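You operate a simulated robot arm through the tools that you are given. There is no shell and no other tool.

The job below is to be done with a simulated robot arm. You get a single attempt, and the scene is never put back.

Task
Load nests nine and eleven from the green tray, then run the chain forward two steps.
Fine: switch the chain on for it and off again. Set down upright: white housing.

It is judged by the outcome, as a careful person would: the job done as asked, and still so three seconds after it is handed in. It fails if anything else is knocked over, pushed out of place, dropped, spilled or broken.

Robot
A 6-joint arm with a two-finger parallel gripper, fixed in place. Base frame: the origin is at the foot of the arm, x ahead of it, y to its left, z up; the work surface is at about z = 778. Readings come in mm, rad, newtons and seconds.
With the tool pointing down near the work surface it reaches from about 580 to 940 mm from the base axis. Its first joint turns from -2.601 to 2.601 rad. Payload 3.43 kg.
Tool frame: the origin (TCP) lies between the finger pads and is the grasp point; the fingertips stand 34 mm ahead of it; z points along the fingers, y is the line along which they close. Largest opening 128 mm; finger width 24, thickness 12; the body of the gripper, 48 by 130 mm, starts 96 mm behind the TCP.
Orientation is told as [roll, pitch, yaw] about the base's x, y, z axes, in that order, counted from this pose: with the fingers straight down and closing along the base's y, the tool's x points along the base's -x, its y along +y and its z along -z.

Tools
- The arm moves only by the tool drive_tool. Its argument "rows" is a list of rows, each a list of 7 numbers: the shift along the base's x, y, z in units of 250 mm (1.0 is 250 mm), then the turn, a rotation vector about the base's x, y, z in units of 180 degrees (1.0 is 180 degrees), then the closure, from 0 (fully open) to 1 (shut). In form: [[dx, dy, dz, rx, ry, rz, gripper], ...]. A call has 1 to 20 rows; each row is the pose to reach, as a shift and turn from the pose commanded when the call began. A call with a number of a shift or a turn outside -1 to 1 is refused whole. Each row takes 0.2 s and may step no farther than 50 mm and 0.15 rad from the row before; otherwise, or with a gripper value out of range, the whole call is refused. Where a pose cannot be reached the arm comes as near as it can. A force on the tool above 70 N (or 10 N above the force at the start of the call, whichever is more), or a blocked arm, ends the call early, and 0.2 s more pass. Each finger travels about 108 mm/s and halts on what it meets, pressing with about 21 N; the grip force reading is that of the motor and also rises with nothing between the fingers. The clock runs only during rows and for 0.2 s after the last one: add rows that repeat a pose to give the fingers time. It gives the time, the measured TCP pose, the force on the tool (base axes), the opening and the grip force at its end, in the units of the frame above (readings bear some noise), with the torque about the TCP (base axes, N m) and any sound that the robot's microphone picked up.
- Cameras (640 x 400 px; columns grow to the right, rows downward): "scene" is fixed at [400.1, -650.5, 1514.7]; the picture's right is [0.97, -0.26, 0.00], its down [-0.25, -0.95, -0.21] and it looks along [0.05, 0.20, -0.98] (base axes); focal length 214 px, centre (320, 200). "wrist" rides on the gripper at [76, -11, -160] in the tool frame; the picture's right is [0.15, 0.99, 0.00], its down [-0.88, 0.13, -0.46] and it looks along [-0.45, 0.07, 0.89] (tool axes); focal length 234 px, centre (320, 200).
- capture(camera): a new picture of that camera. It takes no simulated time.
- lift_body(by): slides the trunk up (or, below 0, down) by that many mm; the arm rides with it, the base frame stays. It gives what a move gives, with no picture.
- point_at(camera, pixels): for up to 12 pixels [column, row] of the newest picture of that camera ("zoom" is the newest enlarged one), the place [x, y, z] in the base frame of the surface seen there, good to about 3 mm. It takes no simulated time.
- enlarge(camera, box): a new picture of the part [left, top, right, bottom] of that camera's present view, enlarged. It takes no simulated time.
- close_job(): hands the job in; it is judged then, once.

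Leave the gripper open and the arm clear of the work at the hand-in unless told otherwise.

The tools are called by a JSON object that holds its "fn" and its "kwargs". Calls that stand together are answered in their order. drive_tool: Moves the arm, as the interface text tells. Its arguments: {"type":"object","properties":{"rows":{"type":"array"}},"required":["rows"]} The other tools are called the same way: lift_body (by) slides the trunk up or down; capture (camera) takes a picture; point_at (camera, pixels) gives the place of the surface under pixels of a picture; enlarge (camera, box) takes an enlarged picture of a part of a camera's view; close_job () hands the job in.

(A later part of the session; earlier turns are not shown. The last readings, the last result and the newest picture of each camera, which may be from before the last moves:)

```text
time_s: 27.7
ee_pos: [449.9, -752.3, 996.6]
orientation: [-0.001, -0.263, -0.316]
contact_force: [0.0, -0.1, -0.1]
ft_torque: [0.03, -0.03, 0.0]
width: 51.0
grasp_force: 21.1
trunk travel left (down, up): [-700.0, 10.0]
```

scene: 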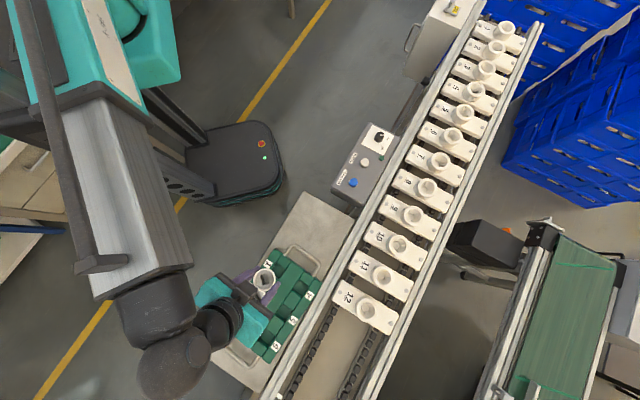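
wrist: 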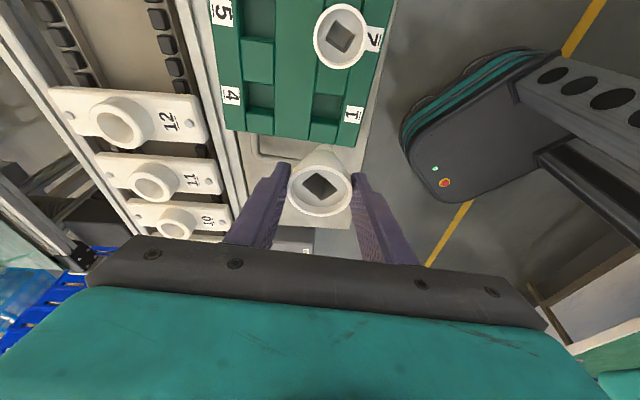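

The second leg goes over cup 11 at TCP (563,-787), then down to z≈920, so the foot is at about 846 and 26 mm above the cup rim.

{"fn": "drive_tool", "kwargs": {"rows": [[0.09, -0.028, 0, 0, 0, -0.03, 1], [0.18, -0.055, 0, 0, 0, -0.06, 1], [0.27, -0.083, 0, 0, 0, -0.09, 1], [0.36, -0.11, 0, 0, 0, -0.12, 1], [0.453, -0.138, 0, 0, 0, -0.1494, 1], [0.453, -0.138, -0.1, 0, 0, -0.1494, 1], [0.453, -0.138, -0.2, 0, 0, -0.1494, 1], [0.453, -0.138, -0.306, 0, 0, -0.1494, 1]]}}

{"fn": "capture", "kwargs": {"camera": "wrist"}}

{"fn": "capture", "kwargs": {"camera": "scene"}}

```text
time_s: 29.5
ee_pos: [563.4, -787.4, 921.3]
orientation: [0.0, -0.261, -0.784]
contact_force: [0.1, 0.4, -0.2]
ft_torque: [-0.03, -0.02, 0.01]
width: 50.8
grasp_force: 20.7
trunk travel left (down, up): [-700.0, 10.0]
```

```text
taken
```

wrist: 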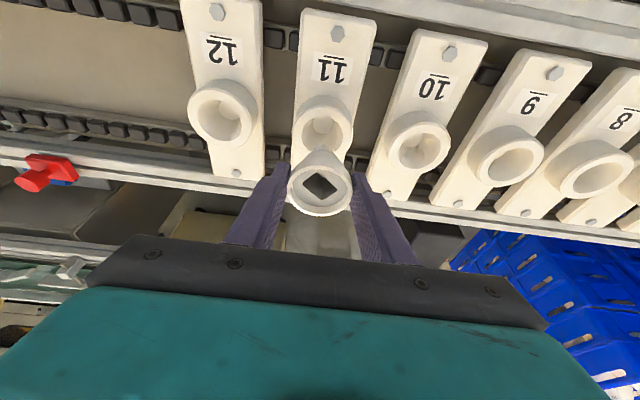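

```text
taken
```

scene: 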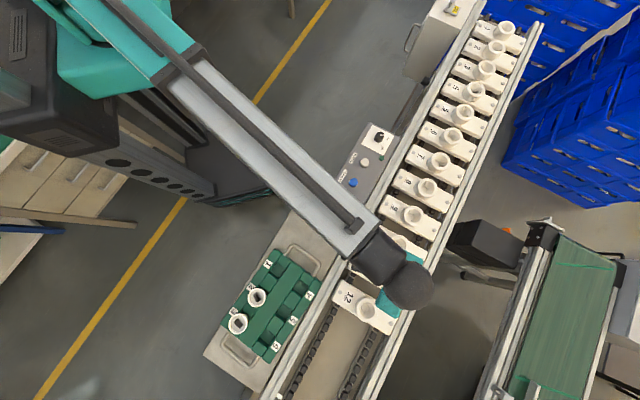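

I'm above cup 11. I'll zoom and compare the held housing's axis with the visible cup from the same camera.

{"fn": "enlarge", "kwargs": {"camera": "wrist", "box": [270, 80, 370, 225]}}

```text
2.76 times, centred on (320, 152) of wrist
```

zoom: 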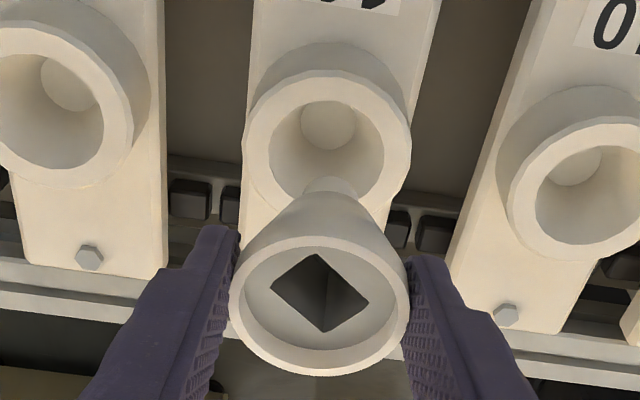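

{"fn": "point_at", "kwargs": {"camera": "zoom", "pixels": [[236, 307], [403, 303], [316, 241], [322, 370], [257, 262], [383, 348], [250, 138], [404, 138], [325, 78], [329, 124], [268, 95], [392, 180]]}}

```text
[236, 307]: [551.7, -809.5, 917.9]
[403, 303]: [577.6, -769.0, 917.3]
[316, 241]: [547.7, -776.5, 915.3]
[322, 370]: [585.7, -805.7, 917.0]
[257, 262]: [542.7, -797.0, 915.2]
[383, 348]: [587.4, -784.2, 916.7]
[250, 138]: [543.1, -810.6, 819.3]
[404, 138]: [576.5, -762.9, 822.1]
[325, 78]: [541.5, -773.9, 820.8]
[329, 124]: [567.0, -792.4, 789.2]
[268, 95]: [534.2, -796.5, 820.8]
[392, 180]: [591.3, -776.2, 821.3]
```

The held axis is (565.5,-790.3) against cup centre (566,-791.2), which is within 1 mm. I'll make that small correction and descend to TCP z≈866, so the foot is a few mm above the cup floor, and watch the force.

{"fn": "drive_tool", "kwargs": {"rows": [[0.002, -0.003, -0.06, 0, 0, 0, 1], [0.002, -0.003, -0.12, 0, 0, 0, 1], [0.002, -0.003, -0.16, 0, 0, 0, 1], [0.002, -0.003, -0.19, 0, 0, 0, 1], [0.002, -0.003, -0.22, 0, 0, 0, 1]]}}

```text
time_s: 30.7
ee_pos: [562.3, -788.8, 867.6]
orientation: [-0.001, -0.261, -0.784]
contact_force: [0.1, -0.4, 0.8]
ft_torque: [0.03, 0.0, 0.03]
width: 50.9
grasp_force: 21.3
trunk travel left (down, up): [-700.0, 10.0]
```

No contact yet. I'll go down in 2 mm steps and read the force.

{"fn": "drive_tool", "kwargs": {"rows": [[0, 0, -0.008, 0, 0, 0, 1], [0, 0, -0.012, 0, 0, 0, 1]]}}

```text
time_s: 31.3
ee_pos: [561.8, -787.8, 863.6]
orientation: [-0.001, -0.264, -0.784]
contact_force: [0.3, 0.1, 0.1]
ft_torque: [0.01, 0.02, -0.03]
width: 51.1
grasp_force: 21.0
trunk travel left (down, up): [-700.0, 10.0]
```

{"fn": "drive_tool", "kwargs": {"rows": [[0, 0, -0.006, 0, 0, 0, 1], [0, 0, -0.008, 0, 0, 0, 1]]}}

```text
time_s: 31.9
ee_pos: [563.2, -788.7, 861.6]
orientation: [0.001, -0.262, -0.784]
contact_force: [0.2, 0.0, -0.8]
ft_torque: [0.02, 0.01, -0.02]
width: 51.3
grasp_force: 20.5
trunk travel left (down, up): [-700.0, 10.0]
```

Still no contact at z 861.6. I'll look at the situation closely before going lower.

{"fn": "capture", "kwargs": {"camera": "wrist"}}

{"fn": "enlarge", "kwargs": {"camera": "wrist", "box": [270, 100, 370, 225]}}

```text
taken
```

wrist: 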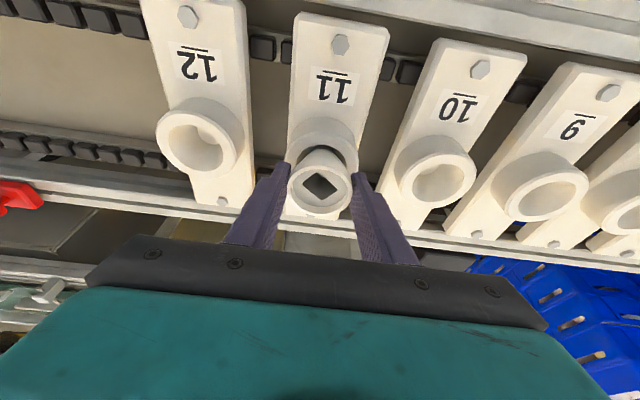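

```text
3.20 times, centred on (320, 162) of wrist
```

zoom: 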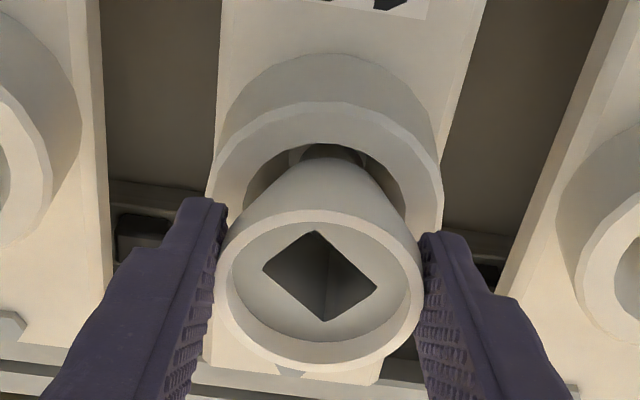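

The foot is inside the cup, and the fingertips are about 5 mm above its rim. I'll continue down about 1.5 mm at a time.

{"fn": "drive_tool", "kwargs": {"rows": [[0, 0, -0.003, 0, 0, 0, 1], [0, 0, -0.006, 0, 0, 0, 1]]}}

```text
time_s: 32.5
ee_pos: [562.2, -788.2, 861.1]
orientation: [0.0, -0.263, -0.784]
contact_force: [0.2, 0.1, -0.1]
ft_torque: [-0.01, 0.0, 0.04]
width: 51.1
grasp_force: 20.4
trunk travel left (down, up): [-700.0, 10.0]
```

{"fn": "drive_tool", "kwargs": {"rows": [[0, 0, -0.003, 0, 0, 0, 1], [0, 0, -0.006, 0, 0, 0, 1], [0, 0, -0.006, 0, 0, 0, 1]]}}

```text
time_s: 33.3
ee_pos: [561.0, -788.7, 859.7]
orientation: [-0.002, -0.263, -0.784]
contact_force: [-0.7, -0.3, -0.6]
ft_torque: [0.03, -0.01, 0.02]
width: 51.1
grasp_force: 20.7
trunk travel left (down, up): [-700.0, 10.0]
```

{"fn": "enlarge", "kwargs": {"camera": "wrist", "box": [270, 100, 370, 225]}}

{"fn": "point_at", "kwargs": {"camera": "zoom", "pixels": [[222, 290], [418, 283], [316, 213], [322, 360], [340, 110], [222, 180], [432, 180], [330, 70]]}}

```text
3.20 times, centred on (320, 162) of wrist
```

zoom: 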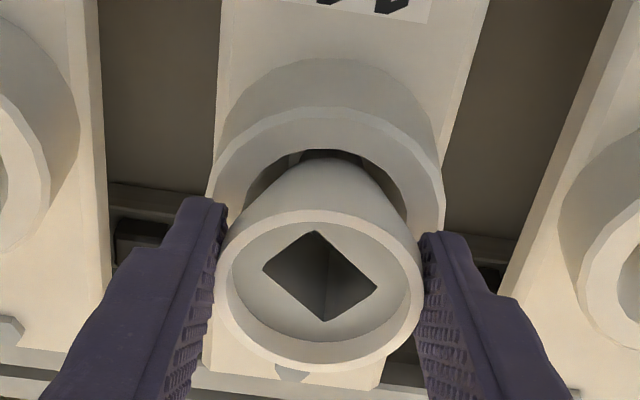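

```text
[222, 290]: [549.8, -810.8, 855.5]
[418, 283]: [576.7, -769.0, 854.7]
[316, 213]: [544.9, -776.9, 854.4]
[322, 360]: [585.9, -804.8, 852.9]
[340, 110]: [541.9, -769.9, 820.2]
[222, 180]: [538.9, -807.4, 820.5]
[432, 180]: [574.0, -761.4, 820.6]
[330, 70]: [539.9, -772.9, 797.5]
```

The rim is at about z 854.4, so the foot should be within 1–2 mm of the floor. I'll go down another 1 mm twice, checking force.

{"fn": "drive_tool", "kwargs": {"rows": [[0, 0, -0.004, 0, 0, 0, 1], [0, 0, -0.004, 0, 0, 0, 1]]}}

```text
time_s: 33.9
ee_pos: [561.7, -789.8, 859.0]
orientation: [0.001, -0.262, -0.784]
contact_force: [0.3, -0.1, -1.2]
ft_torque: [-0.02, 0.0, 0.0]
width: 51.1
grasp_force: 21.0
trunk travel left (down, up): [-700.0, 10.0]
```

{"fn": "drive_tool", "kwargs": {"rows": [[0, 0, -0.004, 0, 0, 0, 1], [0, 0, -0.004, 0, 0, 0, 1]]}}

```text
time_s: 34.5
ee_pos: [562.0, -789.1, 857.9]
orientation: [0.0, -0.262, -0.784]
contact_force: [-0.3, -0.3, 2.5]
ft_torque: [-0.04, -0.01, 0.0]
width: 51.2
grasp_force: 21.4
trunk travel left (down, up): [-700.0, 10.0]
```

Fz has risen to 2.5 N, so contact is starting. One more 0.6 mm step to confirm it is seated.

{"fn": "drive_tool", "kwargs": {"rows": [[0, 0, -0.0025, 0, 0, 0, 1], [0, 0, -0.0025, 0, 0, 0, 1]]}}

```text
time_s: 35.1
ee_pos: [561.6, -788.2, 857.6]
orientation: [0.0, -0.262, -0.784]
contact_force: [-0.1, -1.6, 7.4]
ft_torque: [-0.14, 0.03, 0.03]
width: 51.2
grasp_force: 21.8
trunk travel left (down, up): [-700.0, 10.0]
```

Fz is 7.4 N, so the housing is seated on the cup floor. I'll relax upward 0.5 mm and open gently to about 78 mm, staying short of the neighbouring cups.

{"fn": "drive_tool", "kwargs": {"rows": [[0, 0, 0.002, 0, 0, 0, 1], [0, 0, 0.002, 0, 0, 0, 0.6], [0, 0, 0.002, 0, 0, 0, 0.58], [0, 0, 0.002, 0, 0, 0, 0.55], [0, 0, 0.002, 0, 0, 0, 0.5], [0, 0, 0.002, 0, 0, 0, 0.45], [0, 0, 0.002, 0, 0, 0, 0.4], [0, 0, 0.002, 0, 0, 0, 0.4]]}}

{"fn": "enlarge", "kwargs": {"camera": "wrist", "box": [250, 80, 390, 225]}}

```text
time_s: 36.9
ee_pos: [561.4, -788.4, 857.0]
orientation: [-0.001, -0.261, -0.785]
contact_force: [-0.1, -0.5, -0.6]
ft_torque: [0.01, 0.02, 0.02]
width: 76.7
grasp_force: 0.0
trunk travel left (down, up): [-700.0, 10.0]
```

```text
2.76 times, centred on (320, 152) of wrist
```

zoom: 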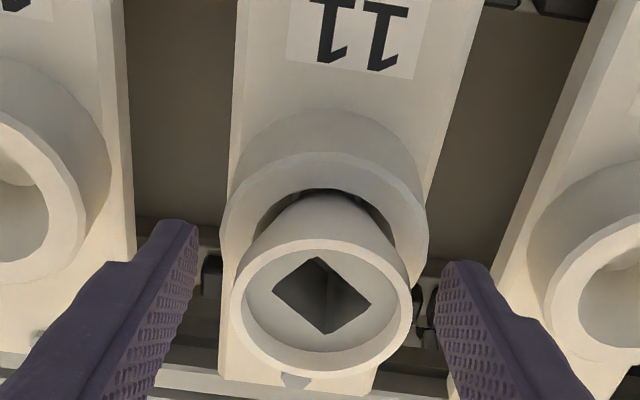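

The housing stands in cup 11. I'll lift straight up to z≈1000 and check it from above.

{"fn": "drive_tool", "kwargs": {"rows": [[0, 0, 0.05, 0, 0, 0, 0.4], [0, 0, 0.12, 0, 0, 0, 0.4], [0, 0, 0.22, 0, 0, 0, 0.4], [0, 0, 0.34, 0, 0, 0, 0.4], [0, 0, 0.46, 0, 0, 0, 0.4], [0, 0, 0.58, 0, 0, 0, 0.4]]}}

{"fn": "enlarge", "kwargs": {"camera": "wrist", "box": [230, 40, 430, 200]}}

```text
time_s: 38.3
ee_pos: [560.5, -788.6, 1000.6]
orientation: [-0.001, -0.261, -0.783]
contact_force: [-0.2, 0.8, -0.8]
ft_torque: [0.0, -0.01, 0.01]
width: 76.9
grasp_force: 0.1
trunk travel left (down, up): [-700.0, 10.0]
```

```text
2.50 times, centred on (330, 120) of wrist
```

zoom: 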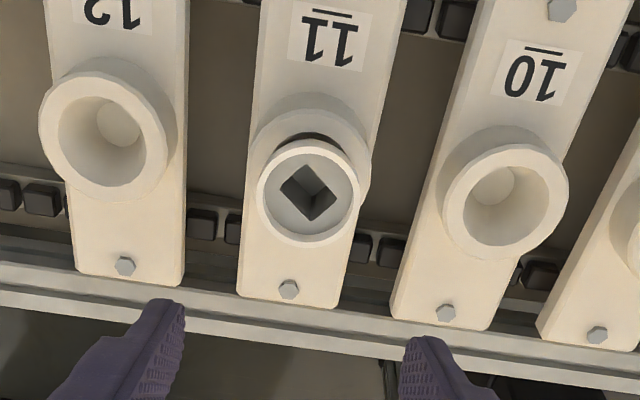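

It looks upright. I'll check the rim level, then go back for part 2.

{"fn": "point_at", "kwargs": {"camera": "zoom", "pixels": [[262, 198], [354, 190], [305, 146], [312, 242]]}}

{"fn": "drive_tool", "kwargs": {"rows": [[-0.1, 0.028, 0, 0, 0, 0.043, 0], [-0.2, 0.056, 0, 0, 0, 0.086, 0], [-0.3, 0.084, 0, 0, 0, 0.129, 0], [-0.4, 0.112, 0, 0, 0, 0.172, 0], [-0.52, 0.14, 0, 0, 0, 0.215, 0], [-0.64, 0.16, 0, 0, 0, 0.258, 0], [-0.76, 0.17, 0, 0, 0, 0.301, 0], [-0.88, 0.175, 0, 0, 0, 0.344, 0], [-1.0, 0.18, 0, 0, 0, 0.387, 0]]}}

```text
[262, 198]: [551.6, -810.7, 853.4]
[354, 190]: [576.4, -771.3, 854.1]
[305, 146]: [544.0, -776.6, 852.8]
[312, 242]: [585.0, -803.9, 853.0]
```

```text
time_s: 40.3
ee_pos: [310.7, -744.7, 1001.2]
orientation: [0.0, -0.26, 0.437]
contact_force: [0.1, 0.3, 0.9]
ft_torque: [-0.02, 0.01, 0.0]
width: 128.1
grasp_force: 0.0
trunk travel left (down, up): [-700.0, 10.0]
```

The rim is level at about z 853 all round, so nest 11 is loaded. Now over part 2 at hover height z≈930, yaw 40°.

{"fn": "drive_tool", "kwargs": {"rows": [[-0.11, -0.003, 0, 0, 0, 0.02, 0], [-0.22, -0.006, 0, 0, 0, 0.04, 0], [-0.33, -0.009, 0, 0, 0, 0.06, 0], [-0.44, -0.012, -0.06, 0, 0, 0.083, 0], [-0.513, -0.015, -0.16, 0, 0, 0.083, 0], [-0.513, -0.015, -0.284, 0, 0, 0.083, 0]]}}

{"fn": "capture", "kwargs": {"camera": "wrist"}}

{"fn": "enlarge", "kwargs": {"camera": "wrist", "box": [270, 90, 374, 175]}}

```text
time_s: 41.7
ee_pos: [183.0, -748.2, 930.2]
orientation: [0.0, -0.261, 0.695]
contact_force: [-0.2, -0.2, -0.5]
ft_torque: [0.0, 0.03, 0.03]
width: 128.2
grasp_force: 0.0
trunk travel left (down, up): [-700.0, 10.0]
```

```text
taken
```

wrist: 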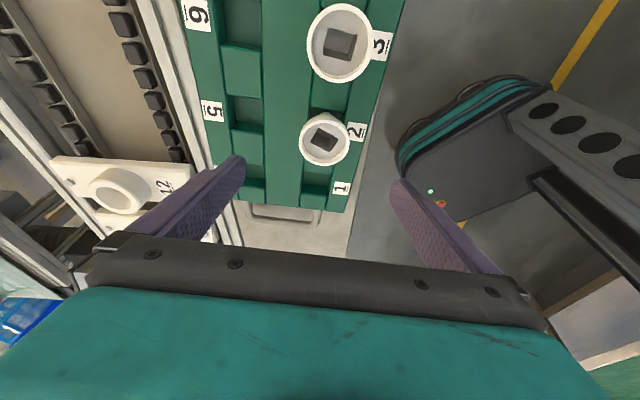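

```text
4.71 times, centred on (322, 132) of wrist
```

zoom: 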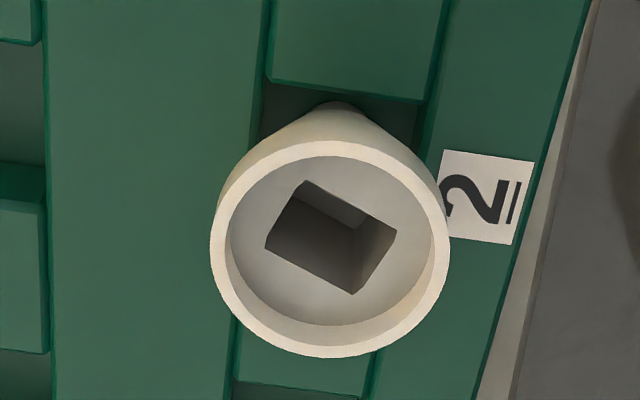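

I'm above part 2. I'll pick its rim points.

{"fn": "point_at", "kwargs": {"camera": "zoom", "pixels": [[218, 248], [442, 243], [328, 149], [333, 351], [250, 176], [413, 323], [252, 326], [408, 172]]}}

```text
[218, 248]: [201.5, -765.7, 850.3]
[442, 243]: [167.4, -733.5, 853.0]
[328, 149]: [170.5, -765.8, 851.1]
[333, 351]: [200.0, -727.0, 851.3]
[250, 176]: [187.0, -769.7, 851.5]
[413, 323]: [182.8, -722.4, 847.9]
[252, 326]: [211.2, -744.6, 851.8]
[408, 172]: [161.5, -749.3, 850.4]
```

Part 2's centre is (185.7,-746.3) from both cameras. I'll apply a small correction and descend to z 855.

{"fn": "drive_tool", "kwargs": {"rows": [[-0.0044, -0.0052, -0.05, 0, 0, 0, 0], [-0.0044, -0.0052, -0.12, 0, 0, 0, 0], [-0.0044, -0.0052, -0.19, 0, 0, 0, 0], [-0.0044, -0.0052, -0.25, 0, 0, 0, 0], [-0.0044, -0.0052, -0.299, 0, 0, 0, 0]]}}

{"fn": "capture", "kwargs": {"camera": "wrist"}}

```text
time_s: 42.9
ee_pos: [181.8, -748.8, 855.8]
orientation: [0.0, -0.262, 0.693]
contact_force: [0.6, 0.5, -0.2]
ft_torque: [0.04, 0.0, 0.02]
width: 127.9
grasp_force: 0.1
trunk travel left (down, up): [-700.0, 10.0]
```

```text
taken
```

wrist: 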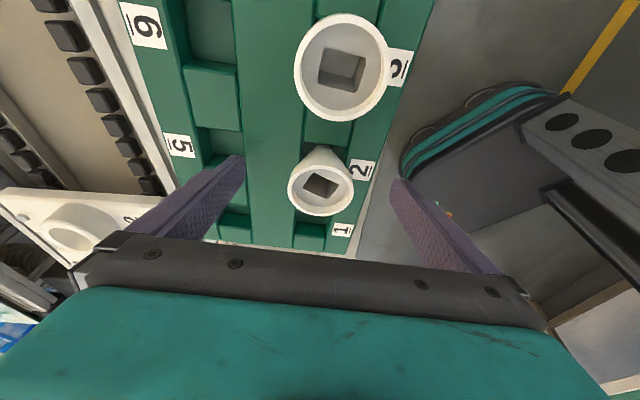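

Part 2 is centred between the fingers. I'll close on it.

{"fn": "drive_tool", "kwargs": {"rows": [[0, 0, 0, 0, 0, 0, 0.3], [0, 0, 0, 0, 0, 0, 0.5], [0, 0, 0, 0, 0, 0, 0.65], [0, 0, 0, 0, 0, 0, 1], [0, 0, 0, 0, 0, 0, 1], [0, 0, 0, 0, 0, 0, 1]]}}

```text
time_s: 44.3
ee_pos: [181.3, -748.0, 856.2]
orientation: [0.001, -0.262, 0.692]
contact_force: [-1.4, 0.7, 0.7]
ft_torque: [0.0, -0.01, 0.03]
width: 50.9
grasp_force: 20.7
trunk travel left (down, up): [-700.0, 10.0]
```

Gripped at 50.9 mm with 21 N. I'll lift slowly to z≈987.

{"fn": "drive_tool", "kwargs": {"rows": [[0, 0, 0.04, 0, 0, 0, 1], [0, 0, 0.1, 0, 0, 0, 1], [0, 0, 0.17, 0, 0, 0, 1], [0, 0, 0.25, 0, 0, 0, 1], [0, 0, 0.34, 0, 0, 0, 1], [0, 0, 0.44, 0, 0, 0, 1], [0, 0, 0.56, 0, 0, 0, 1]]}}

{"fn": "capture", "kwargs": {"camera": "wrist"}}

{"fn": "enlarge", "kwargs": {"camera": "wrist", "box": [270, 135, 370, 225]}}

```text
time_s: 45.9
ee_pos: [183.3, -749.2, 995.8]
orientation: [0.001, -0.262, 0.694]
contact_force: [0.2, -0.3, -0.5]
ft_torque: [-0.02, -0.01, 0.02]
width: 51.0
grasp_force: 20.8
trunk travel left (down, up): [-700.0, 10.0]
```

```text
taken
```

wrist: 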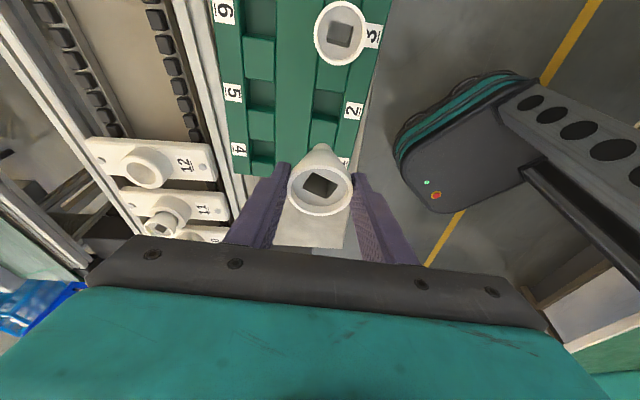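

```text
4.44 times, centred on (320, 180) of wrist
```

zoom: 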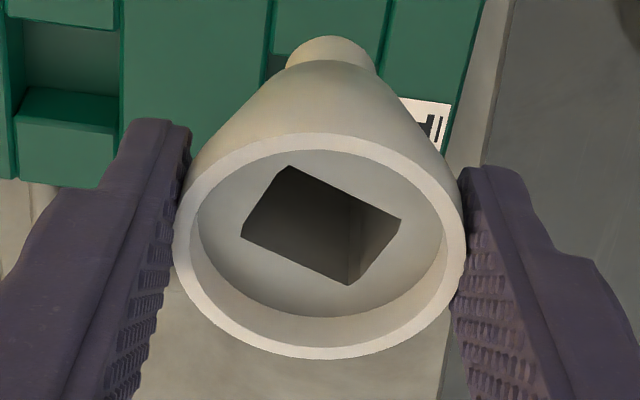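

Part 2 is held the same way as part 1. I'll carry it at z≈1000 toward cup 9, first leg.

{"fn": "drive_tool", "kwargs": {"rows": [[0.05, 0.01, 0.01, 0, 0, -0.03, 1], [0.15, 0.03, 0.02, 0, 0, -0.07, 1], [0.27, 0.056, 0.02, 0, 0, -0.112, 1], [0.4, 0.084, 0.02, 0, 0, -0.154, 1], [0.53, 0.112, 0.02, 0, 0, -0.196, 1], [0.66, 0.14, 0.02, 0, 0, -0.238, 1], [0.79, 0.168, 0.02, 0, 0, -0.28, 1], [0.9, 0.192, 0.02, 0, 0, -0.322, 1]]}}

{"fn": "drive_tool", "kwargs": {"rows": [[0.13, 0.028, 0, 0, 0, -0.03, 1], [0.26, 0.056, 0, 0, 0, -0.06, 1], [0.39, 0.084, 0, 0, 0, -0.09, 1], [0.52, 0.112, 0, 0, 0, -0.12, 1], [0.65, 0.14, 0, 0, 0, -0.148, 1], [0.78, 0.168, 0, 0, 0, -0.148, 1], [0.9, 0.192, 0, 0, 0, -0.148, 1]]}}

```text
time_s: 47.7
ee_pos: [408.1, -699.2, 1002.3]
orientation: [-0.001, -0.261, -0.321]
contact_force: [-0.2, -0.4, -0.6]
ft_torque: [-0.02, 0.02, -0.03]
width: 51.1
grasp_force: 21.3
trunk travel left (down, up): [-700.0, 10.0]
```

```text
time_s: 49.3
ee_pos: [633.6, -652.9, 1000.4]
orientation: [0.0, -0.261, -0.785]
contact_force: [-0.8, 0.3, -0.3]
ft_torque: [-0.01, 0.04, 0.02]
width: 51.2
grasp_force: 21.4
trunk travel left (down, up): [-700.0, 10.0]
```

Now the last leg over cup 9 at TCP (719.4,-633.4), then down to z≈921.

{"fn": "drive_tool", "kwargs": {"rows": [[0.115, 0.026, 0, 0, 0, 0, 1], [0.23, 0.052, 0, 0, 0, 0, 1], [0.343, 0.078, 0, 0, 0, 0, 1], [0.343, 0.078, -0.1, 0, 0, 0, 1], [0.343, 0.078, -0.21, 0, 0, 0, 1], [0.343, 0.078, -0.318, 0, 0, 0, 1]]}}

{"fn": "capture", "kwargs": {"camera": "wrist"}}

{"fn": "enlarge", "kwargs": {"camera": "wrist", "box": [270, 80, 370, 225]}}

```text
time_s: 50.7
ee_pos: [718.0, -632.8, 921.7]
orientation: [-0.001, -0.263, -0.784]
contact_force: [-1.6, -0.8, -0.8]
ft_torque: [0.0, 0.04, 0.03]
width: 51.1
grasp_force: 21.0
trunk travel left (down, up): [-700.0, 10.0]
```

```text
taken
```

wrist: 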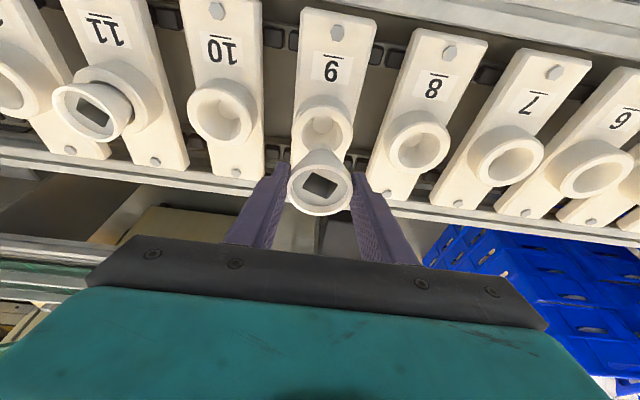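

```text
2.76 times, centred on (320, 152) of wrist
```

zoom: 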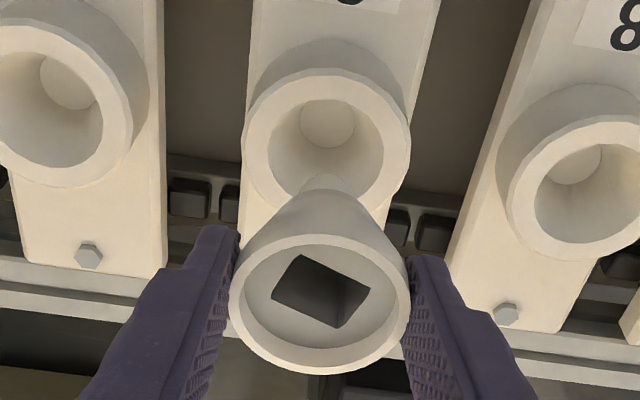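

The view nearly matches the one above cup 11. I'll measure the held rim and cup 9 together.

{"fn": "point_at", "kwargs": {"camera": "zoom", "pixels": [[236, 307], [403, 303], [316, 240], [322, 370], [257, 262], [383, 348], [246, 138], [406, 138], [325, 74], [329, 124], [266, 93], [395, 180]]}}

```text
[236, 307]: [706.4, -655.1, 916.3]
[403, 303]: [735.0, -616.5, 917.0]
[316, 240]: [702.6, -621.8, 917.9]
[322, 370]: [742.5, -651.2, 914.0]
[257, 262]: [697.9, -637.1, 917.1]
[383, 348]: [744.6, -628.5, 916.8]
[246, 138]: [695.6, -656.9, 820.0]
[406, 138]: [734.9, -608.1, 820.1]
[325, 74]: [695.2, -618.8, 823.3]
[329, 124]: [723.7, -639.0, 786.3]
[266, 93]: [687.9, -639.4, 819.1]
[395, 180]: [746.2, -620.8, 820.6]
```

The held axis and cup 9 agree within about 1 mm. I'll apply a tiny correction and descend to z≈862, as before.

{"fn": "drive_tool", "kwargs": {"rows": [[-0.0016, -0.0024, -0.06, 0, 0, 0, 1], [-0.0016, -0.0024, -0.12, 0, 0, 0, 1], [-0.0016, -0.0024, -0.16, 0, 0, 0, 1], [-0.0016, -0.0024, -0.19, 0, 0, 0, 1], [-0.0016, -0.0024, -0.22, 0, 0, 0, 1], [-0.0016, -0.0024, -0.238, 0, 0, 0, 1]]}}

{"fn": "enlarge", "kwargs": {"camera": "wrist", "box": [270, 100, 370, 225]}}

```text
time_s: 52.1
ee_pos: [718.1, -634.7, 861.1]
orientation: [0.0, -0.264, -0.783]
contact_force: [0.8, 0.1, 0.0]
ft_torque: [-0.02, 0.03, 0.0]
width: 51.1
grasp_force: 20.9
trunk travel left (down, up): [-700.0, 10.0]
```

```text
3.20 times, centred on (320, 162) of wrist
```

zoom: 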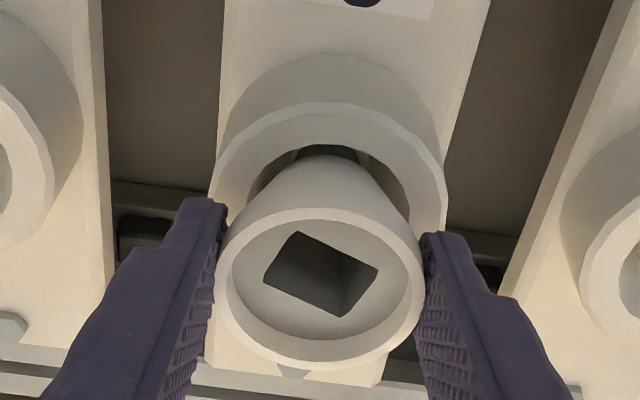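

The cup looks about 1 mm to the right of where it sat for nest 11. I'll shift back 0.5 mm in x and y, then descend in small steps.

{"fn": "drive_tool", "kwargs": {"rows": [[0.002, 0.002, 0, 0, 0, 0, 1], [0.002, 0.002, -0.005, 0, 0, 0, 1], [0.002, 0.002, -0.008, 0, 0, 0, 1], [0.002, 0.002, -0.008, 0, 0, 0, 1]]}}

```text
time_s: 53.1
ee_pos: [718.1, -634.3, 860.0]
orientation: [0.0, -0.261, -0.784]
contact_force: [-0.2, -0.5, -0.8]
ft_torque: [0.0, -0.01, 0.01]
width: 51.2
grasp_force: 20.7
trunk travel left (down, up): [-700.0, 10.0]
```

{"fn": "drive_tool", "kwargs": {"rows": [[0, 0, -0.003, 0, 0, 0, 1], [0, 0, -0.005, 0, 0, 0, 1], [0, 0, -0.005, 0, 0, 0, 1]]}}

```text
time_s: 53.9
ee_pos: [719.4, -633.5, 859.2]
orientation: [0.002, -0.262, -0.785]
contact_force: [-0.2, 0.6, -0.4]
ft_torque: [-0.01, 0.0, 0.03]
width: 51.0
grasp_force: 21.4
trunk travel left (down, up): [-700.0, 10.0]
```

No contact yet at 859. I'll go down another 1 mm.

{"fn": "drive_tool", "kwargs": {"rows": [[0, 0, -0.003, 0, 0, 0, 1], [0, 0, -0.004, 0, 0, 0, 1], [0, 0, -0.004, 0, 0, 0, 1]]}}

```text
time_s: 54.7
ee_pos: [718.9, -633.6, 857.7]
orientation: [0.0, -0.263, -0.784]
contact_force: [0.1, -0.4, -0.1]
ft_torque: [-0.01, -0.02, 0.0]
width: 51.3
grasp_force: 21.3
trunk travel left (down, up): [-700.0, 10.0]
```

{"fn": "drive_tool", "kwargs": {"rows": [[0, 0, -0.002, 0, 0, 0, 1], [0, 0, -0.003, 0, 0, 0, 1], [0, 0, -0.003, 0, 0, 0, 1]]}}

```text
time_s: 55.5
ee_pos: [719.3, -632.8, 857.8]
orientation: [0.001, -0.261, -0.785]
contact_force: [0.5, -0.6, 1.5]
ft_torque: [-0.03, 0.0, -0.01]
width: 51.3
grasp_force: 20.7
trunk travel left (down, up): [-700.0, 10.0]
```

Contact is beginning (Fz 1.5 N). One more 0.6 mm step.

{"fn": "drive_tool", "kwargs": {"rows": [[0, 0, -0.0025, 0, 0, 0, 1], [0, 0, -0.0025, 0, 0, 0, 1]]}}

```text
time_s: 56.1
ee_pos: [718.3, -633.5, 857.5]
orientation: [0.0, -0.263, -0.785]
contact_force: [0.4, -1.4, 5.9]
ft_torque: [-0.14, 0.01, 0.01]
width: 51.4
grasp_force: 21.6
trunk travel left (down, up): [-700.0, 10.0]
```

Seated at Fz 5.9 N, as with nest 11. I'll relax 0.5 mm and open gently to about 77 mm.

{"fn": "drive_tool", "kwargs": {"rows": [[0, 0, 0.002, 0, 0, 0, 1], [0, 0, 0.002, 0, 0, 0, 0.6], [0, 0, 0.002, 0, 0, 0, 0.58], [0, 0, 0.002, 0, 0, 0, 0.55], [0, 0, 0.002, 0, 0, 0, 0.5], [0, 0, 0.002, 0, 0, 0, 0.45], [0, 0, 0.002, 0, 0, 0, 0.4], [0, 0, 0.002, 0, 0, 0, 0.4]]}}

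{"fn": "enlarge", "kwargs": {"camera": "wrist", "box": [250, 80, 390, 225]}}

```text
time_s: 57.9
ee_pos: [718.7, -632.7, 857.5]
orientation: [0.001, -0.26, -0.784]
contact_force: [-0.1, 0.1, 0.3]
ft_torque: [0.02, 0.02, -0.02]
width: 76.7
grasp_force: 0.0
trunk travel left (down, up): [-700.0, 10.0]
```

```text
2.76 times, centred on (320, 152) of wrist
```

zoom: 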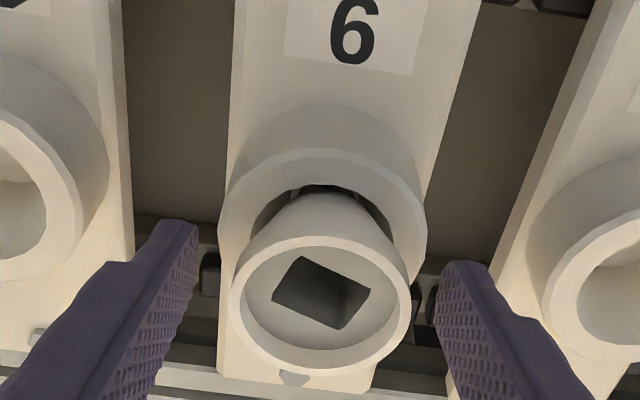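

The housing stands in nest 9, which sits next to 10 and 8 in sequence. I'll lift away and check it.

{"fn": "drive_tool", "kwargs": {"rows": [[0, 0, 0.05, 0, 0, 0, 0.4], [0, 0, 0.12, 0, 0, 0, 0.4], [0, 0, 0.22, 0, 0, 0, 0.4], [0, 0, 0.34, 0, 0, 0, 0.4], [0, 0, 0.46, 0, 0, 0, 0.4], [0, 0, 0.58, 0, 0, 0, 0.4]]}}

{"fn": "capture", "kwargs": {"camera": "wrist"}}

{"fn": "enlarge", "kwargs": {"camera": "wrist", "box": [100, 40, 430, 200]}}

```text
time_s: 59.3
ee_pos: [717.6, -631.7, 1001.5]
orientation: [0.002, -0.262, -0.783]
contact_force: [0.3, 0.3, -0.1]
ft_torque: [-0.01, -0.01, -0.02]
width: 76.9
grasp_force: 0.0
trunk travel left (down, up): [-700.0, 10.0]
```

```text
taken
```

wrist: 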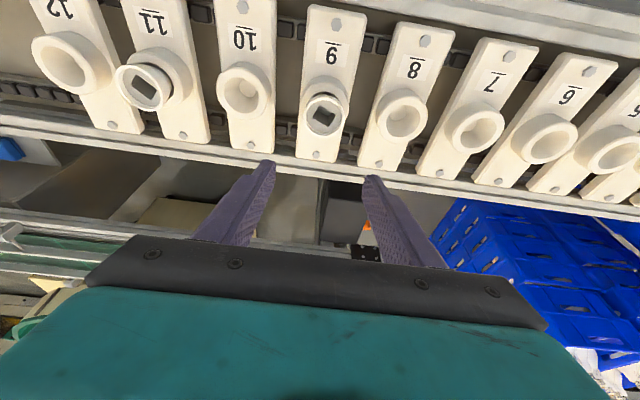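

```text
1.94 times, centred on (265, 120) of wrist
```

zoom: 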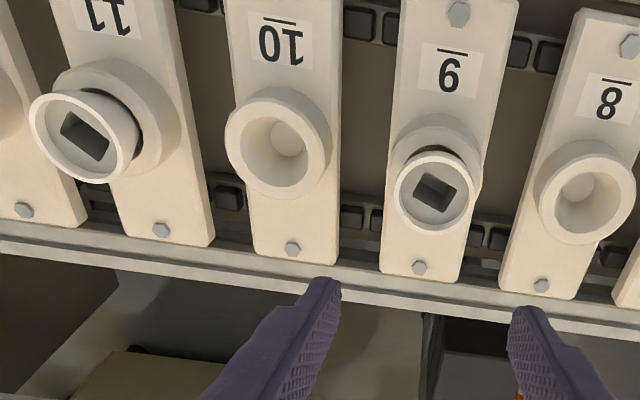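

Both housings stand correctly in nests 9 and 11. Next is the control box. I'll straighten the tool and move over near the panel at z≈1000 to look at it closely.

{"fn": "drive_tool", "kwargs": {"rows": [[-0.02, 0.11, 0, 0.0098, 0.0098, 0, 0.4], [-0.04, 0.22, 0, 0.0196, 0.0196, 0, 0.4], [-0.06, 0.33, 0, 0.0295, 0.0295, 0, 0.4], [-0.08, 0.44, 0, 0.0393, 0.0393, 0, 0.4], [-0.1, 0.55, 0, 0.0491, 0.0491, 0, 0.4], [-0.112, 0.648, 0, 0.0589, 0.0589, 0, 0.4]]}}

{"fn": "capture", "kwargs": {"camera": "wrist"}}

{"fn": "capture", "kwargs": {"camera": "scene"}}

```text
time_s: 60.7
ee_pos: [690.6, -470.6, 1002.2]
orientation: [-0.001, 0.0, -0.784]
contact_force: [-0.4, 0.3, 0.1]
ft_torque: [0.0, 0.0, -0.04]
width: 76.7
grasp_force: 0.0
trunk travel left (down, up): [-700.0, 10.0]
```

```text
taken
```

wrist: 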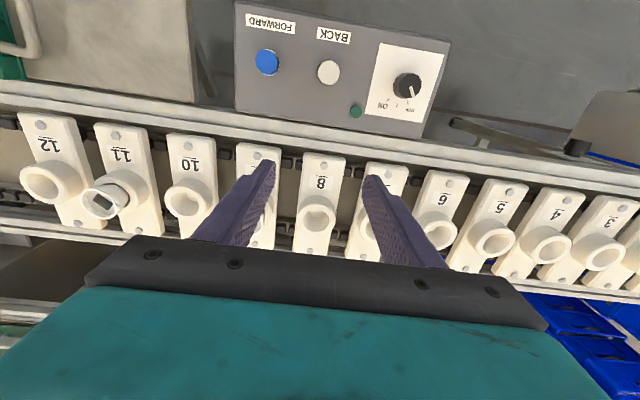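

```text
taken
```

scene: 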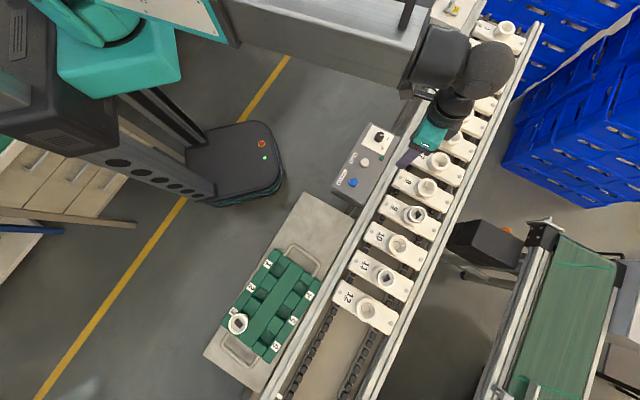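

I have a clear view of the panel. I'll zoom on it and measure the knob, buttons, lamp and panel face.

{"fn": "enlarge", "kwargs": {"camera": "wrist", "box": [360, 35, 450, 135]}}

{"fn": "point_at", "kwargs": {"camera": "wrist", "pixels": [[408, 85], [266, 62], [328, 72], [355, 111], [300, 100], [395, 62], [420, 115], [245, 100], [245, 15], [440, 55], [340, 125], [440, 140]]}}

```text
4.00 times, centred on (405, 85) of wrist
```

zoom: 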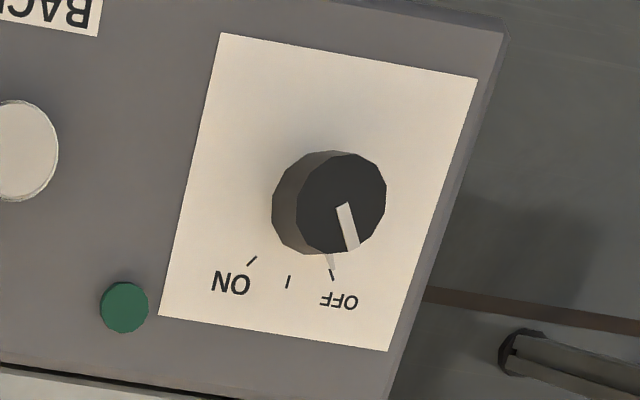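

```text
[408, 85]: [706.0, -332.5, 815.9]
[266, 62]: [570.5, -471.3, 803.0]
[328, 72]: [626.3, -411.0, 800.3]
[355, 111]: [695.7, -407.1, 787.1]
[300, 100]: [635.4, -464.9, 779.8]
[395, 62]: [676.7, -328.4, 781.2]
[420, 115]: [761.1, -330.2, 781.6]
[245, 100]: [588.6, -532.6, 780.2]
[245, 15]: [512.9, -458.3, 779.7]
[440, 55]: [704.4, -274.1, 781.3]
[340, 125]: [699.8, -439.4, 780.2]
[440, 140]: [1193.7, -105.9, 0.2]
```

The panel face is at z≈780, the knob top at ≈816 and the button tops at ≈800. Now the knob outline and marks.

{"fn": "point_at", "kwargs": {"camera": "zoom", "pixels": [[302, 205], [381, 200], [340, 157], [332, 247], [343, 205], [354, 243], [332, 274], [288, 282], [251, 261], [277, 205], [305, 250], [313, 158]]}}

```text
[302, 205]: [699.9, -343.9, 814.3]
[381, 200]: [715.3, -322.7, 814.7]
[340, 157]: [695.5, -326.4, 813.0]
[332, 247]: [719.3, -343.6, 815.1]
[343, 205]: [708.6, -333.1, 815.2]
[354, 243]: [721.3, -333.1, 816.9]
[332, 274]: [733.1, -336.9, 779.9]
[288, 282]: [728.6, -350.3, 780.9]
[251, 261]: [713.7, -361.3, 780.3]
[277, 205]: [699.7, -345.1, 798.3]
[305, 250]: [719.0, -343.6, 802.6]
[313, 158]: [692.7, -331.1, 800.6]
```

Knob centre is about (707.5,-333.8), top z≈815, about 30 mm across. Measured from its centre, OFF lies at -7° and ON at -77°, so it needs about -70° (clockwise). I'll move above it at z≈900 with yaw 55° so the turn stays within comfortable wrist range.

{"fn": "drive_tool", "kwargs": {"rows": [[0.005, 0.042, 0, 0, 0, 0.0427, 0.4], [0.01, 0.084, 0, 0, 0, 0.0855, 0.4], [0.015, 0.126, 0, 0, 0, 0.1282, 0.4], [0.02, 0.168, 0, 0, 0, 0.171, 0.4], [0.025, 0.21, -0.02, 0, 0, 0.2137, 0.4], [0.03, 0.252, -0.05, 0, 0, 0.2564, 0.4], [0.036, 0.295, -0.1, 0, 0, 0.2992, 0.4], [0.042, 0.337, -0.15, 0, 0, 0.3419, 0.4], [0.047, 0.379, -0.2, 0, 0, 0.3846, 0.4], [0.052, 0.421, -0.25, 0, 0, 0.4274, 0.4], [0.057, 0.463, -0.3, 0, 0, 0.47, 0.4], [0.062, 0.505, -0.35, 0, 0, 0.5128, 0.4], [0.0676, 0.547, -0.408, 0, 0, 0.5556, 0.4]]}}

{"fn": "capture", "kwargs": {"camera": "wrist"}}

{"fn": "capture", "kwargs": {"camera": "scene"}}

```text
time_s: 63.5
ee_pos: [707.9, -334.1, 901.4]
orientation: [0.0, -0.001, 0.963]
contact_force: [0.5, 1.0, 0.1]
ft_torque: [0.0, -0.04, 0.01]
width: 76.7
grasp_force: 0.1
trunk travel left (down, up): [-700.0, 10.0]
```

```text
taken
```

wrist: 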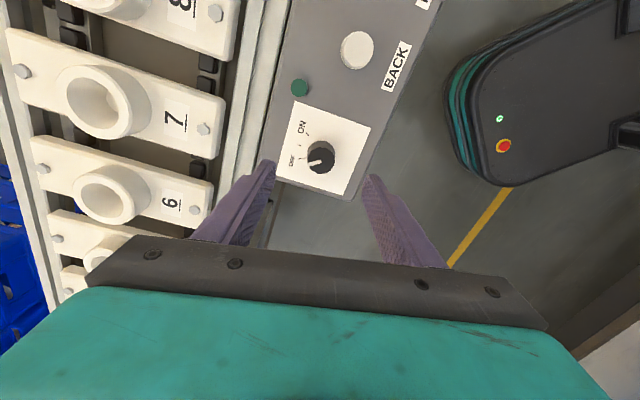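

```text
taken
```

scene: 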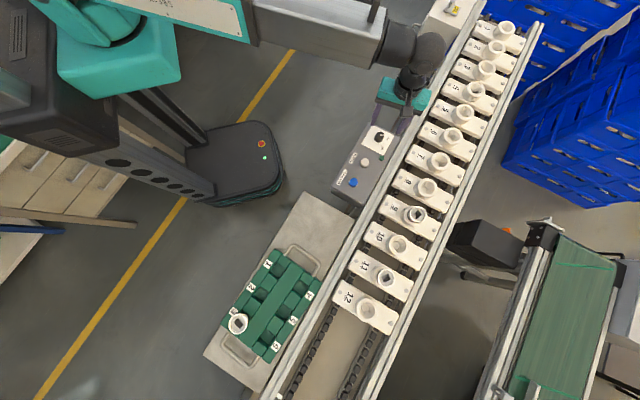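

I'm above the knob, seen at (321,156). I'll zoom and re-measure its centre from here.

{"fn": "enlarge", "kwargs": {"camera": "wrist", "box": [275, 110, 365, 195]}}

```text
4.71 times, centred on (320, 152) of wrist
```

zoom: 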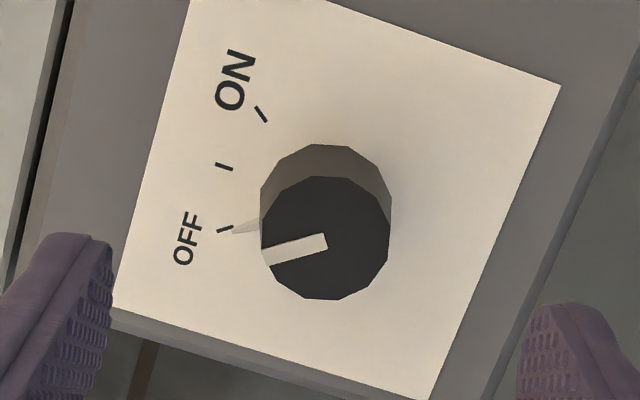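

{"fn": "point_at", "kwargs": {"camera": "zoom", "pixels": [[268, 235], [385, 238], [326, 183], [326, 294], [285, 200], [368, 280], [224, 230], [223, 167], [261, 114], [318, 243], [270, 257], [100, 250]]}}

```text
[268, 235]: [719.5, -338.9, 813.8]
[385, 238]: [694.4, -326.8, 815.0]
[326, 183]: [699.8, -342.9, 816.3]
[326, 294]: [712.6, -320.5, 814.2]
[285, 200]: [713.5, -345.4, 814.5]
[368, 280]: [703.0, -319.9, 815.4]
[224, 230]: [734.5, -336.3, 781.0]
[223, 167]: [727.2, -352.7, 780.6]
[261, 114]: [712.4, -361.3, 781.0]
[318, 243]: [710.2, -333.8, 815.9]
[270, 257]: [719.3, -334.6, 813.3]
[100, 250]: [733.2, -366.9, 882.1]
```

Knob centre is (707.3,-333.1). I'll narrow the opening to about 52 mm to keep the fingers over the panel, correct by 1 mm, then descend to z≈820 (tips at 786, panel at 780).

{"fn": "drive_tool", "kwargs": {"rows": [[-0.0024, 0.004, 0, 0, 0, 0, 0.594], [-0.0024, 0.004, -0.02, 0, 0, 0, 0.594], [-0.0024, 0.004, -0.1, 0, 0, 0, 0.594], [-0.0024, 0.004, -0.18, 0, 0, 0, 0.594], [-0.0024, 0.004, -0.25, 0, 0, 0, 0.594], [-0.0024, 0.004, -0.3, 0, 0, 0, 0.594], [-0.0024, 0.004, -0.3256, 0, 0, 0, 0.594]]}}

{"fn": "capture", "kwargs": {"camera": "wrist"}}

{"fn": "enlarge", "kwargs": {"camera": "wrist", "box": [250, 120, 390, 240]}}

```text
time_s: 65.1
ee_pos: [707.7, -333.1, 816.7]
orientation: [-0.001, 0.0, 0.962]
contact_force: [-0.4, 0.3, 0.0]
ft_torque: [0.01, 0.0, -0.02]
width: 51.8
grasp_force: 0.1
trunk travel left (down, up): [-700.0, 10.0]
```

```text
taken
```

wrist: 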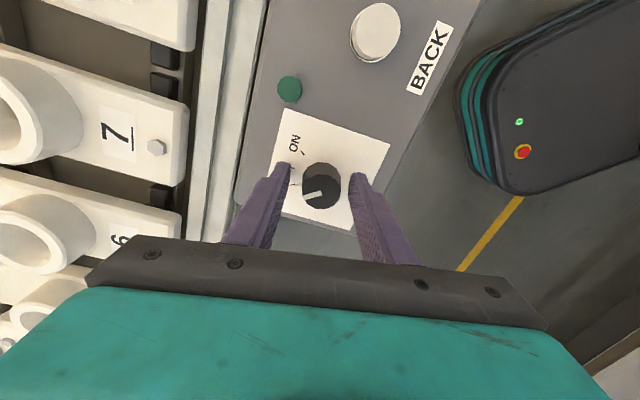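

```text
3.33 times, centred on (320, 180) of wrist
```

zoom: 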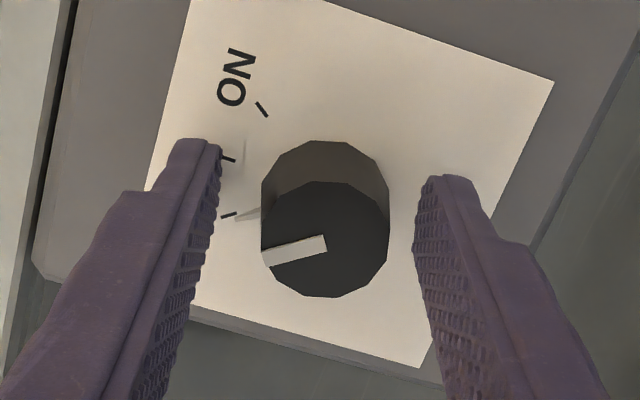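

The TCP reads 816.7 with no contact. There's a small wedge pointer at the knob base near (248,213) in the zoom, so I'll check its height before closing.

{"fn": "point_at", "kwargs": {"camera": "zoom", "pixels": [[250, 213], [242, 215], [256, 211], [229, 215], [262, 108], [240, 150], [215, 150], [440, 180], [325, 240], [270, 255]]}}

```text
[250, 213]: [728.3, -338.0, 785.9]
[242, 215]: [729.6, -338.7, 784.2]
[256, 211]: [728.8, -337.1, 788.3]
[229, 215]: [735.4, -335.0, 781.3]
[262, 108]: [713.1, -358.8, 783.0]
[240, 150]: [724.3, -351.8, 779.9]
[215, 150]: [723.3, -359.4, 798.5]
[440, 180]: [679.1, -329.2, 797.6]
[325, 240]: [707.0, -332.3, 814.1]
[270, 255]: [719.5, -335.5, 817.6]
```

The wedge sticks out to about 23 mm radius at z≈786, close to where a finger would land. I'll rise 20 mm, turn the yaw to about 25° so both fingers clear it, and come down to z≈821.

{"fn": "drive_tool", "kwargs": {"rows": [[0, 0, 0.08, 0, 0, 0, 0.594], [0, 0, 0.08, 0, 0, -0.0418, 0.594], [0, 0, 0.08, 0, 0, -0.0835, 0.594], [0, 0, 0.08, 0, 0, -0.1253, 0.594], [0, 0, 0.08, 0, 0, -0.167, 0.594], [0, 0, 0.045, 0, 0, -0.167, 0.594], [0, 0, 0.014, 0, 0, -0.167, 0.594]]}}

{"fn": "enlarge", "kwargs": {"camera": "wrist", "box": [250, 120, 390, 240]}}

```text
time_s: 66.7
ee_pos: [708.0, -332.7, 823.3]
orientation: [0.0, 0.0, 0.437]
contact_force: [0.2, -0.1, 0.1]
ft_torque: [0.0, 0.0, 0.0]
width: 52.0
grasp_force: 0.1
trunk travel left (down, up): [-700.0, 10.0]
```

```text
3.33 times, centred on (320, 180) of wrist
```

zoom: 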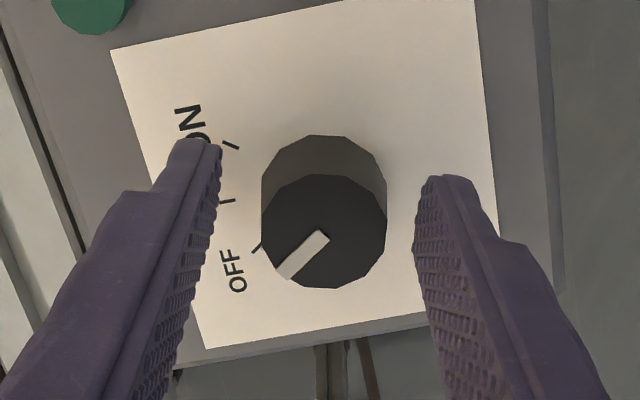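

The fingers straddle the knob clear of the wedge. I'll close on it.

{"fn": "drive_tool", "kwargs": {"rows": [[0, 0, 0, 0, 0, 0, 0.7], [0, 0, 0, 0, 0, 0, 1], [0, 0, 0, 0, 0, 0, 1], [0, 0, 0, 0, 0, 0, 1]]}}

{"fn": "enlarge", "kwargs": {"camera": "wrist", "box": [250, 120, 390, 240]}}

```text
time_s: 67.7
ee_pos: [706.3, -332.4, 823.5]
orientation: [0.001, 0.0, 0.439]
contact_force: [-4.4, 5.9, -3.6]
ft_torque: [0.16, -0.16, 0.0]
width: 33.6
grasp_force: 45.2
trunk travel left (down, up): [-700.0, 10.0]
```

```text
3.33 times, centred on (320, 180) of wrist
```

zoom: 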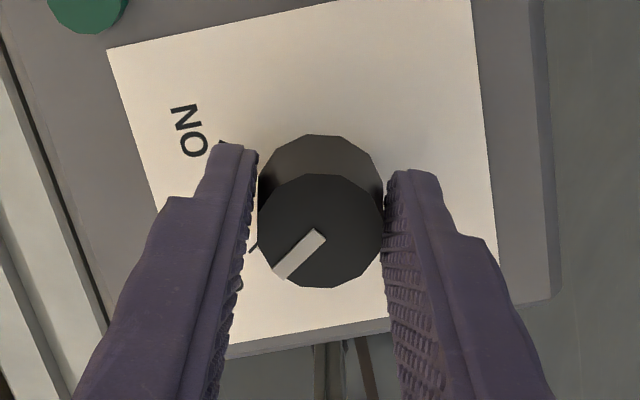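

Gripped at 33.6 mm. A small sideways force (-4,6) N shows I'm under 1 mm off centre. I'll correct that and turn the first 20° clockwise, watching the torque.

{"fn": "drive_tool", "kwargs": {"rows": [[-0.0014, 0.0028, 0, 0, 0, 0, 1], [-0.0014, 0.0028, 0, 0, 0, -0.028, 1], [-0.0014, 0.0028, 0, 0, 0, -0.056, 1], [-0.0014, 0.0028, 0, 0, 0, -0.084, 1], [-0.0014, 0.0028, 0, 0, 0, -0.111, 1]]}}

{"fn": "enlarge", "kwargs": {"camera": "wrist", "box": [250, 120, 390, 240]}}

```text
time_s: 68.9
ee_pos: [707.9, -332.2, 821.9]
orientation: [-0.002, -0.001, 0.087]
contact_force: [-1.5, 7.1, 1.3]
ft_torque: [-0.05, 0.79, 0.03]
width: 33.5
grasp_force: 44.7
trunk travel left (down, up): [-700.0, 10.0]
```

```text
3.33 times, centred on (320, 180) of wrist
```

zoom: 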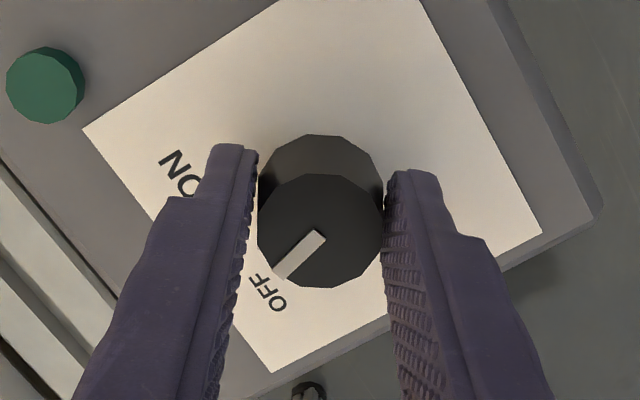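

The knob turns with the fingers. I'll go on another 50° to reach about -70° in total.

{"fn": "drive_tool", "kwargs": {"rows": [[0, 0.001, 0, 0, 0, -0.028, 1], [0, 0.001, 0, 0, 0, -0.056, 1], [0, 0.001, 0, 0, 0, -0.084, 1], [0, 0.001, 0, 0, 0, -0.112, 1], [0, 0.001, 0, 0, 0, -0.14, 1], [0, 0.001, 0, 0, 0, -0.168, 1], [0, 0.001, 0, 0, 0, -0.196, 1], [0, 0.001, 0, 0, 0, -0.224, 1], [0, 0.001, 0, 0, 0, -0.252, 1], [0, 0.001, 0, 0, 0, -0.278, 1]]}}

{"fn": "capture", "kwargs": {"camera": "wrist"}}

{"fn": "enlarge", "kwargs": {"camera": "wrist", "box": [220, 80, 400, 240]}}

```text
time_s: 71.1
ee_pos: [706.0, -331.9, 822.0]
orientation: [-0.001, -0.002, -0.786]
contact_force: [-0.1, 5.3, 6.7]
ft_torque: [0.12, 0.46, 0.07]
width: 33.7
grasp_force: 44.1
trunk travel left (down, up): [-700.0, 10.0]
heard: click
```

```text
taken
```

wrist: 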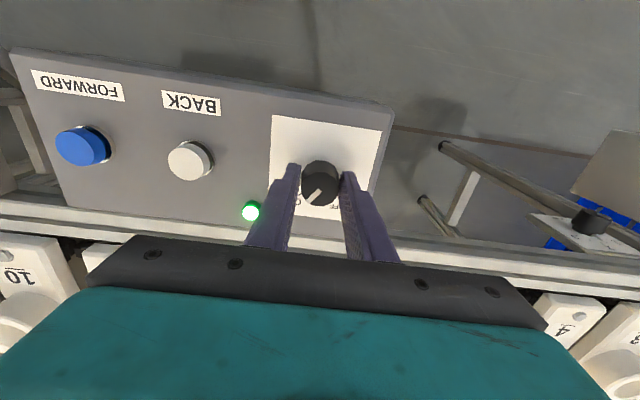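

```text
2.50 times, centred on (310, 160) of wrist
```

zoom: 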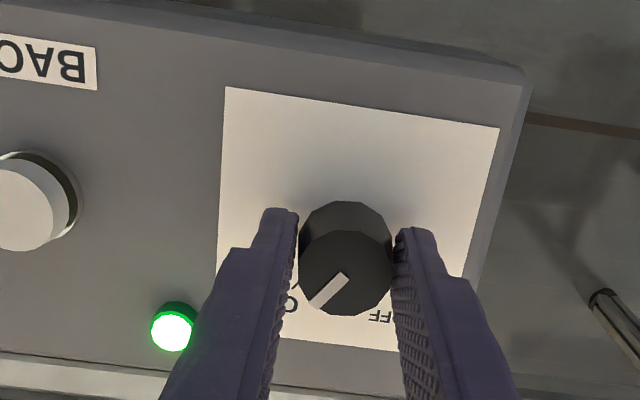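

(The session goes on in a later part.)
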